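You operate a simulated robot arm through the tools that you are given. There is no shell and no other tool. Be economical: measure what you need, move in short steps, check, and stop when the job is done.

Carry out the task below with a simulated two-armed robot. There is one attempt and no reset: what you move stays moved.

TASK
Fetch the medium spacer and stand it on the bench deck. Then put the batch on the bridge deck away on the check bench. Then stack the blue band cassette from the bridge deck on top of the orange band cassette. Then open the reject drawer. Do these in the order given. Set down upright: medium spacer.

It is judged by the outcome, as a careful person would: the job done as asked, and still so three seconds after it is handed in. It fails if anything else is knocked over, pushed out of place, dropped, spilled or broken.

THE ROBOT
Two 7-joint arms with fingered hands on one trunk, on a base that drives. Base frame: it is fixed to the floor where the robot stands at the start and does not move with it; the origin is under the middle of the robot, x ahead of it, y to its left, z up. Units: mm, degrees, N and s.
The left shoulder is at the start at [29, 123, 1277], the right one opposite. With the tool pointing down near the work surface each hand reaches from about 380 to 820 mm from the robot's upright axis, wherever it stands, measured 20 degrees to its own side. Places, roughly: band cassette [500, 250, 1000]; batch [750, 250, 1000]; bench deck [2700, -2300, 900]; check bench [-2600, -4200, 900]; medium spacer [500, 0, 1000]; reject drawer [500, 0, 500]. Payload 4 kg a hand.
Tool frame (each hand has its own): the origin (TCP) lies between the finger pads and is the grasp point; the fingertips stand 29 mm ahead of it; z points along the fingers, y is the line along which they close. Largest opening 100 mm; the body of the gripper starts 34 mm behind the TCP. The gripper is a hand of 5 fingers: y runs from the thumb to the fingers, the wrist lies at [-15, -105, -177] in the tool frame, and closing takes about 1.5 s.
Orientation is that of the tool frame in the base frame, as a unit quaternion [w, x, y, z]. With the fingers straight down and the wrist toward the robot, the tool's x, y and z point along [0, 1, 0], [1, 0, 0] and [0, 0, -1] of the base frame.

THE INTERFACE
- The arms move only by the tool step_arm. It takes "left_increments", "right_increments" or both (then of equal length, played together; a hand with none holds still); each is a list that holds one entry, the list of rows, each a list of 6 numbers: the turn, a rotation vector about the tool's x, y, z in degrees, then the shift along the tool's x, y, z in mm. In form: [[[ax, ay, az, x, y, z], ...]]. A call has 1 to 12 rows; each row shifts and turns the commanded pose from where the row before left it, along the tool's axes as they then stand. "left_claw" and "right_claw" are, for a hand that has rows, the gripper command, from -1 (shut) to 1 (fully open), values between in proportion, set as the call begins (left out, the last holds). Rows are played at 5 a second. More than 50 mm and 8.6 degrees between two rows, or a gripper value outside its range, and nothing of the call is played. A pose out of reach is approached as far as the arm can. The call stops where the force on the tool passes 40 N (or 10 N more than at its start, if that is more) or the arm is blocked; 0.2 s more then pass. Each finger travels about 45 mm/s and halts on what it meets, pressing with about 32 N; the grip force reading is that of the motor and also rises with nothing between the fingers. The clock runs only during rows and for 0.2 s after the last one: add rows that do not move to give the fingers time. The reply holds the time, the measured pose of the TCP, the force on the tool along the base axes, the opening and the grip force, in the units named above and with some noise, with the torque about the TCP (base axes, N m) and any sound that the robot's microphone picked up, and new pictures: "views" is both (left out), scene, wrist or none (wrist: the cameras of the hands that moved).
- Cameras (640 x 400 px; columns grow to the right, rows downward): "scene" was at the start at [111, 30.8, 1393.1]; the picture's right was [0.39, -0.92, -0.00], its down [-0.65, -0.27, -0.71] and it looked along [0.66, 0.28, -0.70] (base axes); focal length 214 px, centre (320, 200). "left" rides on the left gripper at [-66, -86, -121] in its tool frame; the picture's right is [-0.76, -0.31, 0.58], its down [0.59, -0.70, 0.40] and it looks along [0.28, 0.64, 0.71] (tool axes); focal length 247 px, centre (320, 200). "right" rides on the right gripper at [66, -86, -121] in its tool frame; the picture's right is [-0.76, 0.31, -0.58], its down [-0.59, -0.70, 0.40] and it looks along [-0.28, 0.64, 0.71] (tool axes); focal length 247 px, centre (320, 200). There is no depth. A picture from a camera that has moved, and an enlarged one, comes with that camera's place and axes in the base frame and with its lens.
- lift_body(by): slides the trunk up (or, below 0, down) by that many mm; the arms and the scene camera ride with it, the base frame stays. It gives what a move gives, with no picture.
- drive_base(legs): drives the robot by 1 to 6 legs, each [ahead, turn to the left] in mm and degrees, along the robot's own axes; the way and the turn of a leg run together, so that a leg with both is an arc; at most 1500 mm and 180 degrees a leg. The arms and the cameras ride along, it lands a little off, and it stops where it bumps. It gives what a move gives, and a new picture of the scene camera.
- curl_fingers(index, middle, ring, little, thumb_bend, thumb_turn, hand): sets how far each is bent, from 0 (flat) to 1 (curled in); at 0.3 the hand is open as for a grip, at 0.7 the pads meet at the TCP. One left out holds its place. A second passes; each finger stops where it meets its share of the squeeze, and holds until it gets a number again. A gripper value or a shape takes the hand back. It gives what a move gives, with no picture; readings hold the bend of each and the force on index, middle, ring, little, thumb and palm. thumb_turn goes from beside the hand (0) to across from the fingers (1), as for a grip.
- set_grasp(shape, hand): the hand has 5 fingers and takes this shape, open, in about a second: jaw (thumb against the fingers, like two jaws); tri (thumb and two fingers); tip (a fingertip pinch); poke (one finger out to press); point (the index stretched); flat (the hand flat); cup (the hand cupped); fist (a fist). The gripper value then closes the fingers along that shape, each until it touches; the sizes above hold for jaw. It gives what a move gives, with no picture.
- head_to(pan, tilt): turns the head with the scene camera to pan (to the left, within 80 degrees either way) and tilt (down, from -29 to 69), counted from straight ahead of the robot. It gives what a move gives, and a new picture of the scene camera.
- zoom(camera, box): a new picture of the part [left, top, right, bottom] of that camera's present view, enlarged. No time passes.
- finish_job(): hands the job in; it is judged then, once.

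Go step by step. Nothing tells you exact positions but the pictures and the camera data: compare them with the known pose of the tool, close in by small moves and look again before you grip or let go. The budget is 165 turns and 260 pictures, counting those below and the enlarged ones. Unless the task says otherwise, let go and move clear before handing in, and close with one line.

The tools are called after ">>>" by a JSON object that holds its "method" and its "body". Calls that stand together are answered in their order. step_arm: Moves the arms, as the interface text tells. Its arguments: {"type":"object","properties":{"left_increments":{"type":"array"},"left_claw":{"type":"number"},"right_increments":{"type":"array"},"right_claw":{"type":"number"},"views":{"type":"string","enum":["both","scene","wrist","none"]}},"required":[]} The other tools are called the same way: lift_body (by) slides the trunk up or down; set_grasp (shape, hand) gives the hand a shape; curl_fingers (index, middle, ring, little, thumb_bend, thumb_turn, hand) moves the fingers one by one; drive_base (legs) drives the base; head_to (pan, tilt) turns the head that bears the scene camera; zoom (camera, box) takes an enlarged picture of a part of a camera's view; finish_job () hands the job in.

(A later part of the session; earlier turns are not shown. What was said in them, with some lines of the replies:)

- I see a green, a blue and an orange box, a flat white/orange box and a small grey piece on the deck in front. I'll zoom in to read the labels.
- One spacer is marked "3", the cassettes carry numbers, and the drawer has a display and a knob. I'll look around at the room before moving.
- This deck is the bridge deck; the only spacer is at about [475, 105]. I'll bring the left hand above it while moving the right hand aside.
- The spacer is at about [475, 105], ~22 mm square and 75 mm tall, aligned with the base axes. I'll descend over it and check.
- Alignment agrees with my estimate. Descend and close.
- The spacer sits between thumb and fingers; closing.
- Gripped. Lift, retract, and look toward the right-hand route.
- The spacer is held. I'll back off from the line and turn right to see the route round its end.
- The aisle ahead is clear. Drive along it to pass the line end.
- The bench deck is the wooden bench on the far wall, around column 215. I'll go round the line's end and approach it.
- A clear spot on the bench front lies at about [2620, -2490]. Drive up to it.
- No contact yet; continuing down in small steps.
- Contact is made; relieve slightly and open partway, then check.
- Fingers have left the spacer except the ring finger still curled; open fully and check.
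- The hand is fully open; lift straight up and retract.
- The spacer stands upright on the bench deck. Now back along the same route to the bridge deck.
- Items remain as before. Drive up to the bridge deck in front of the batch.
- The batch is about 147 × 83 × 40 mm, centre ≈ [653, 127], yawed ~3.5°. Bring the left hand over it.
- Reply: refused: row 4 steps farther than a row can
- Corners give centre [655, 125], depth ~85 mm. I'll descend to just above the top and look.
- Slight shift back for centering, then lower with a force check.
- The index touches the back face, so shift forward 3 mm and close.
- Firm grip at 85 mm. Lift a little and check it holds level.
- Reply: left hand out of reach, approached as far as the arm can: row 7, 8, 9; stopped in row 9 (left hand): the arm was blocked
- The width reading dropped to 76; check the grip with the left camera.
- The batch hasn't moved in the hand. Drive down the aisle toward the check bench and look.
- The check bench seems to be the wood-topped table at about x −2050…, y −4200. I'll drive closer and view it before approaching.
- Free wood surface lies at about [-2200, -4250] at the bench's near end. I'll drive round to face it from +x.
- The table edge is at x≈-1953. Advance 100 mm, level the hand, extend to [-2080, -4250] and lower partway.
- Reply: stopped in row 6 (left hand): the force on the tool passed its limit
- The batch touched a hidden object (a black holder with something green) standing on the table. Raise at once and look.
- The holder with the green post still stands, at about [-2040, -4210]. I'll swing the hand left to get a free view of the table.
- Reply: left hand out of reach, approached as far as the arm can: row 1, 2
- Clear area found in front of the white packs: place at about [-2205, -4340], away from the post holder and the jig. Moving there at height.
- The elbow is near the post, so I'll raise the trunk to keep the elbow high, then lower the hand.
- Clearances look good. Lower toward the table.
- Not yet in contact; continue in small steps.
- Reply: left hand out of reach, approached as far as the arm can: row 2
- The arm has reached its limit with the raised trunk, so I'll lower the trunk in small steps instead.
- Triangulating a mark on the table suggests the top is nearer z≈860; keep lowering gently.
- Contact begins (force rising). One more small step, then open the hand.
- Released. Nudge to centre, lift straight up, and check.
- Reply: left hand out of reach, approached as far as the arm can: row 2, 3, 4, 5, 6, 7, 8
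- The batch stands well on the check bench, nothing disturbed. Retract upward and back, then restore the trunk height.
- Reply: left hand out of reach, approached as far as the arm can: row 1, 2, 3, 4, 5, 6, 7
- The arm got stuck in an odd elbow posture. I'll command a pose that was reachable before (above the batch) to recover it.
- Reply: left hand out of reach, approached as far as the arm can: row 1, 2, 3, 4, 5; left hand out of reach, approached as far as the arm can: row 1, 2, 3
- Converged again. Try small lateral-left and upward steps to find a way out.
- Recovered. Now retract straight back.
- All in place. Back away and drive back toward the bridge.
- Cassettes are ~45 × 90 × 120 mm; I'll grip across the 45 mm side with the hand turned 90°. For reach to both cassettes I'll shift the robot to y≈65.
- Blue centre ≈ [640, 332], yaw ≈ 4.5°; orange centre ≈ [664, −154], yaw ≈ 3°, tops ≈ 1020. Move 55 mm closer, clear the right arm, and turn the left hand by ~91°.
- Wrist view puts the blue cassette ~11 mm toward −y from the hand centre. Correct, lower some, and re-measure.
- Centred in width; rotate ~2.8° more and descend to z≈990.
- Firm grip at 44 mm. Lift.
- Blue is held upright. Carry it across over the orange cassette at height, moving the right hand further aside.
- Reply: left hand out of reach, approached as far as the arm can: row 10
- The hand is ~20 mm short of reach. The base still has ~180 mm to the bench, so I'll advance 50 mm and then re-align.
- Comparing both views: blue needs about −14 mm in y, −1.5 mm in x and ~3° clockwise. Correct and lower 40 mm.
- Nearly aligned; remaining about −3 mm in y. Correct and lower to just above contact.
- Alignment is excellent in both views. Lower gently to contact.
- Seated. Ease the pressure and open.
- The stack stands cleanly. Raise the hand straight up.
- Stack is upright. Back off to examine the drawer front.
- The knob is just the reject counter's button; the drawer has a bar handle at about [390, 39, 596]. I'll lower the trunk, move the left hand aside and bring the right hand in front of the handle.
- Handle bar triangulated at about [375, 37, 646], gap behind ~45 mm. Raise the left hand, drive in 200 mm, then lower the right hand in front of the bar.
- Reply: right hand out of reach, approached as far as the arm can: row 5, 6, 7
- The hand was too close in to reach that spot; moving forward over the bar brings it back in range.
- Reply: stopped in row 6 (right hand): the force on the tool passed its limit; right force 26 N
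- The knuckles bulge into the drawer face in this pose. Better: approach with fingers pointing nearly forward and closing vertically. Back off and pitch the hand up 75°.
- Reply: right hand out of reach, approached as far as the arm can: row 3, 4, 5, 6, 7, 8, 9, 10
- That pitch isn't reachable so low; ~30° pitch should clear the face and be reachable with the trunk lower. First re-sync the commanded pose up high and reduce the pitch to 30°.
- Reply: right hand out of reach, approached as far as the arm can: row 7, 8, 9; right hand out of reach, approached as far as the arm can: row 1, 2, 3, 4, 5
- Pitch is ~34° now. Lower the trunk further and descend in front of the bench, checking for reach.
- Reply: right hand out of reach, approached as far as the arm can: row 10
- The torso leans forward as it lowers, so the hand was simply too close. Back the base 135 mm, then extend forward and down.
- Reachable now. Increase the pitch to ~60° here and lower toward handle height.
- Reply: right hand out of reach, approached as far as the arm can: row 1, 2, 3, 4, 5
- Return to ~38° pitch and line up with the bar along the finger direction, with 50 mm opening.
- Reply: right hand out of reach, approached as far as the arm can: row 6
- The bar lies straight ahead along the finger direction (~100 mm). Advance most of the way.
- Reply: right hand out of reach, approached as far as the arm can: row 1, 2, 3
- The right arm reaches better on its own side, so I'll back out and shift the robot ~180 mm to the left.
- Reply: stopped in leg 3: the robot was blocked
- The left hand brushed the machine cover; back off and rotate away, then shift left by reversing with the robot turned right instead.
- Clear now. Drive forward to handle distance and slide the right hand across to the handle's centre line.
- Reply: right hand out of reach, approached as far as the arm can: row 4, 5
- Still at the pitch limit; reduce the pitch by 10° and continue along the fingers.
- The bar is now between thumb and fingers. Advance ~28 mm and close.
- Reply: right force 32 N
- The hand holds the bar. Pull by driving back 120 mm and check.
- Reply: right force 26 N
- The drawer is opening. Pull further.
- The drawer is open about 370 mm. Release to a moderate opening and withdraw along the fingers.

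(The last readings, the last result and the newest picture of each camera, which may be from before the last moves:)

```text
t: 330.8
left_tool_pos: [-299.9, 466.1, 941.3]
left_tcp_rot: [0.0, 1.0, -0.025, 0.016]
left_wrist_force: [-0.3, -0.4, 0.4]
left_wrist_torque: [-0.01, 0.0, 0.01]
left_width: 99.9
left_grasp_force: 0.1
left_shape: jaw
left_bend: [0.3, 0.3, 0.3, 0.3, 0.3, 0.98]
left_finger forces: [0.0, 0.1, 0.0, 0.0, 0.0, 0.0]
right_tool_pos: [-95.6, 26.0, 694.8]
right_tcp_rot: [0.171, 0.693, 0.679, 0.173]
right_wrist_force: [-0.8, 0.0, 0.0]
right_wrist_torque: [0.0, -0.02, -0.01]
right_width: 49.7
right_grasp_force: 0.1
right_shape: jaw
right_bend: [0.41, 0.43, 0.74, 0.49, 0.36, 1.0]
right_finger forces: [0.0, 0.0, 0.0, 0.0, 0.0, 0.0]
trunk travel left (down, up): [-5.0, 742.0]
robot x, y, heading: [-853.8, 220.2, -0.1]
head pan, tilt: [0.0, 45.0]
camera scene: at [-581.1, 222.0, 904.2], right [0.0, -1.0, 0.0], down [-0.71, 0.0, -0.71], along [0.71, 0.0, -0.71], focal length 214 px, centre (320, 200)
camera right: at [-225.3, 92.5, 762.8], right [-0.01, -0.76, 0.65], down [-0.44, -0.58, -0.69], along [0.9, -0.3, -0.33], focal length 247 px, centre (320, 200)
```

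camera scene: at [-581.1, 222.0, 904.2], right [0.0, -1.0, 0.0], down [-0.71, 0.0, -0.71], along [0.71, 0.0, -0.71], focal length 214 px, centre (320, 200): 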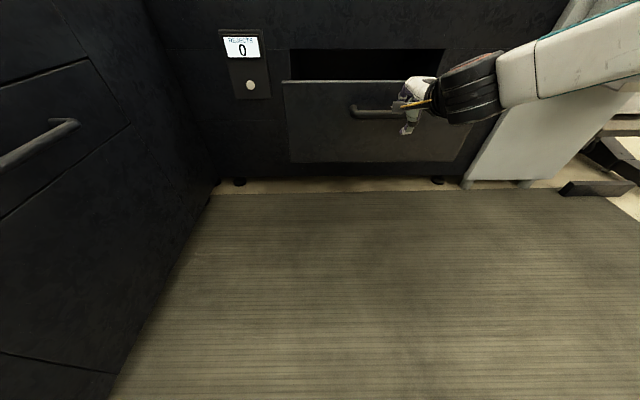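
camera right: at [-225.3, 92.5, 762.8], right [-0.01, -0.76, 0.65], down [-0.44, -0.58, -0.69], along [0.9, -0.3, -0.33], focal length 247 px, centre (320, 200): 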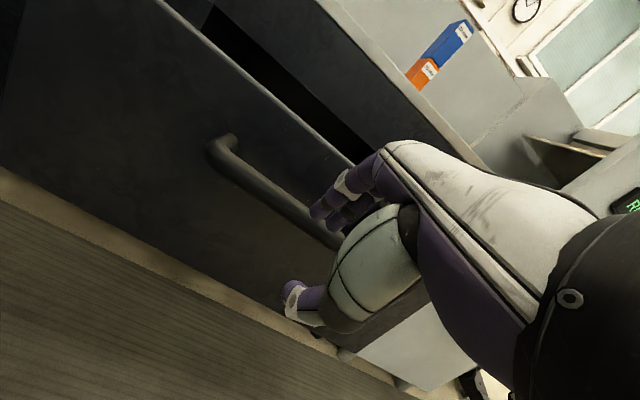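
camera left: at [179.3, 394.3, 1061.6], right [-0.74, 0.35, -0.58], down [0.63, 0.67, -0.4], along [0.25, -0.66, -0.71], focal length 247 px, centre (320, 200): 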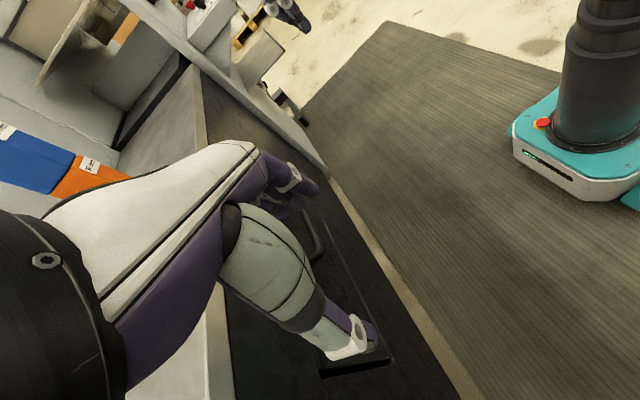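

The drawer stays open and the stack stands. Back away a little and take a final look.

>>> {"method": "drive_base", "body": {"legs": [[-150, 0]]}}

>>> {"method": "lift_body", "body": {"by": 300}}

>>> {"method": "head_to", "body": {"pan": -5, "tilt": 30}}

```text
t: 332.1
left_tool_pos: [-451.0, 466.4, 941.5]
left_tcp_rot: [0.001, 1.0, -0.026, 0.017]
left_wrist_force: [0.6, -0.7, 0.5]
left_wrist_torque: [0.05, -0.01, 0.0]
left_width: 99.8
left_grasp_force: 0.0
left_shape: jaw
left_bend: [0.3, 0.3, 0.3, 0.3, 0.3, 0.98]
left_finger forces: [0.0, 0.0, 0.1, 0.0, 0.1, 0.0]
right_tool_pos: [-244.8, 24.6, 697.0]
right_tcp_rot: [0.171, 0.693, 0.678, 0.173]
right_wrist_force: [0.1, -0.5, 0.4]
right_wrist_torque: [0.0, -0.05, 0.02]
right_width: 50.0
right_grasp_force: 0.1
right_shape: jaw
right_bend: [0.41, 0.43, 0.74, 0.49, 0.36, 1.0]
right_finger forces: [0.0, 0.0, 0.0, 0.0, 0.1, 0.1]
trunk travel left (down, up): [-5.0, 742.0]
robot x, y, heading: [-1002.6, 219.3, -0.4]
head pan, tilt: [0.0, 45.0]
camera scene: at [-731.2, 221.6, 904.2], right [0.0, -1.0, 0.0], down [-0.71, 0.0, -0.71], along [0.71, 0.0, -0.71], focal length 214 px, centre (320, 200)
```

scene: 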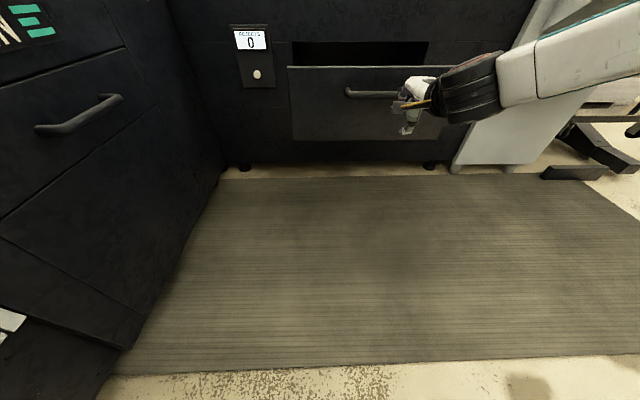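

```text
t: 335.1
left_tool_pos: [-450.0, 465.8, 1241.7]
left_tcp_rot: [0.0, 1.0, -0.026, 0.014]
left_wrist_force: [0.0, 0.7, 0.0]
left_wrist_torque: [0.04, -0.02, 0.02]
left_width: 99.8
left_grasp_force: 0.0
left_shape: jaw
left_bend: [0.3, 0.3, 0.3, 0.3, 0.3, 0.98]
left_finger forces: [0.0, 0.1, 0.0, 0.0, 0.0, 0.1]
right_tool_pos: [-244.4, 24.7, 995.5]
right_tcp_rot: [0.17, 0.694, 0.678, 0.171]
right_wrist_force: [-0.5, 0.1, 0.2]
right_wrist_torque: [-0.02, 0.01, -0.02]
right_width: 49.9
right_grasp_force: 0.1
right_shape: jaw
right_bend: [0.41, 0.43, 0.74, 0.49, 0.36, 1.0]
right_finger forces: [0.1, 0.1, 0.0, 0.1, 0.0, 0.0]
trunk travel left (down, up): [-305.0, 442.0]
robot x, y, heading: [-1003.0, 219.9, -0.2]
head pan, tilt: [0.0, 45.0]
```

```text
t: 335.9
left_tool_pos: [-450.6, 465.3, 1242.8]
left_tcp_rot: [0.0, 1.0, -0.026, 0.016]
left_wrist_force: [-0.2, 0.7, 0.6]
left_wrist_torque: [0.0, -0.01, -0.01]
left_width: 99.8
left_grasp_force: 0.0
left_shape: jaw
left_bend: [0.3, 0.3, 0.3, 0.3, 0.3, 0.98]
left_finger forces: [0.1, 0.1, 0.1, 0.0, 0.0, 0.1]
right_tool_pos: [-244.8, 25.6, 994.8]
right_tcp_rot: [0.17, 0.694, 0.678, 0.173]
right_wrist_force: [0.6, 0.6, -0.1]
right_wrist_torque: [0.02, 0.0, -0.01]
right_width: 49.8
right_grasp_force: 0.1
right_shape: jaw
right_bend: [0.41, 0.43, 0.74, 0.49, 0.36, 1.0]
right_finger forces: [0.0, 0.0, 0.0, 0.0, 0.0, 0.1]
trunk travel left (down, up): [-305.0, 442.0]
robot x, y, heading: [-1004.8, 222.5, -0.3]
head pan, tilt: [-5.0, 30.0]
camera scene: at [-844.8, 214.1, 1242.3], right [-0.09, -1.0, 0.0], down [-0.5, 0.05, -0.87], along [0.86, -0.08, -0.5], focal length 214 px, centre (320, 200)
```

scene: 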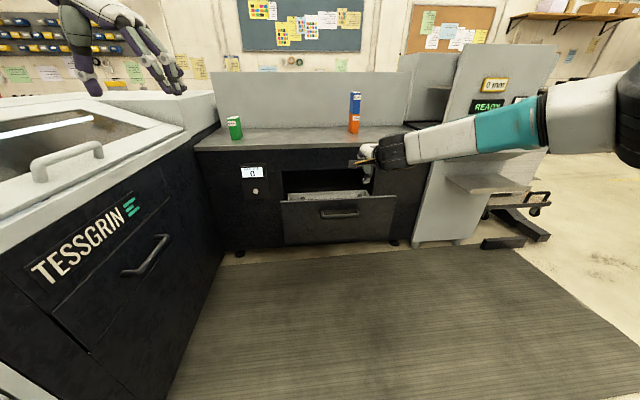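

The drawer is open, and the blue cassette stands on the orange one. The spacer and the batch were set down and checked earlier, and both hands are clear, so I'm handing in.

>>> {"method": "finish_job", "body": {}}

```text
The job is handed in.
```

All four tasks were done in the order given, and the job is handed in. The medium spacer stands upright on the bench deck, the batch is on the check bench, the blue cassette is on top of the orange one, and the reject drawer is open about 370 mm. I touched two other things lightly on the way. The batch bumped a post in a holder on the check bench, and the holder was still standing when I looked afterwards. The left hand brushed the machine cover beside the bridge deck.
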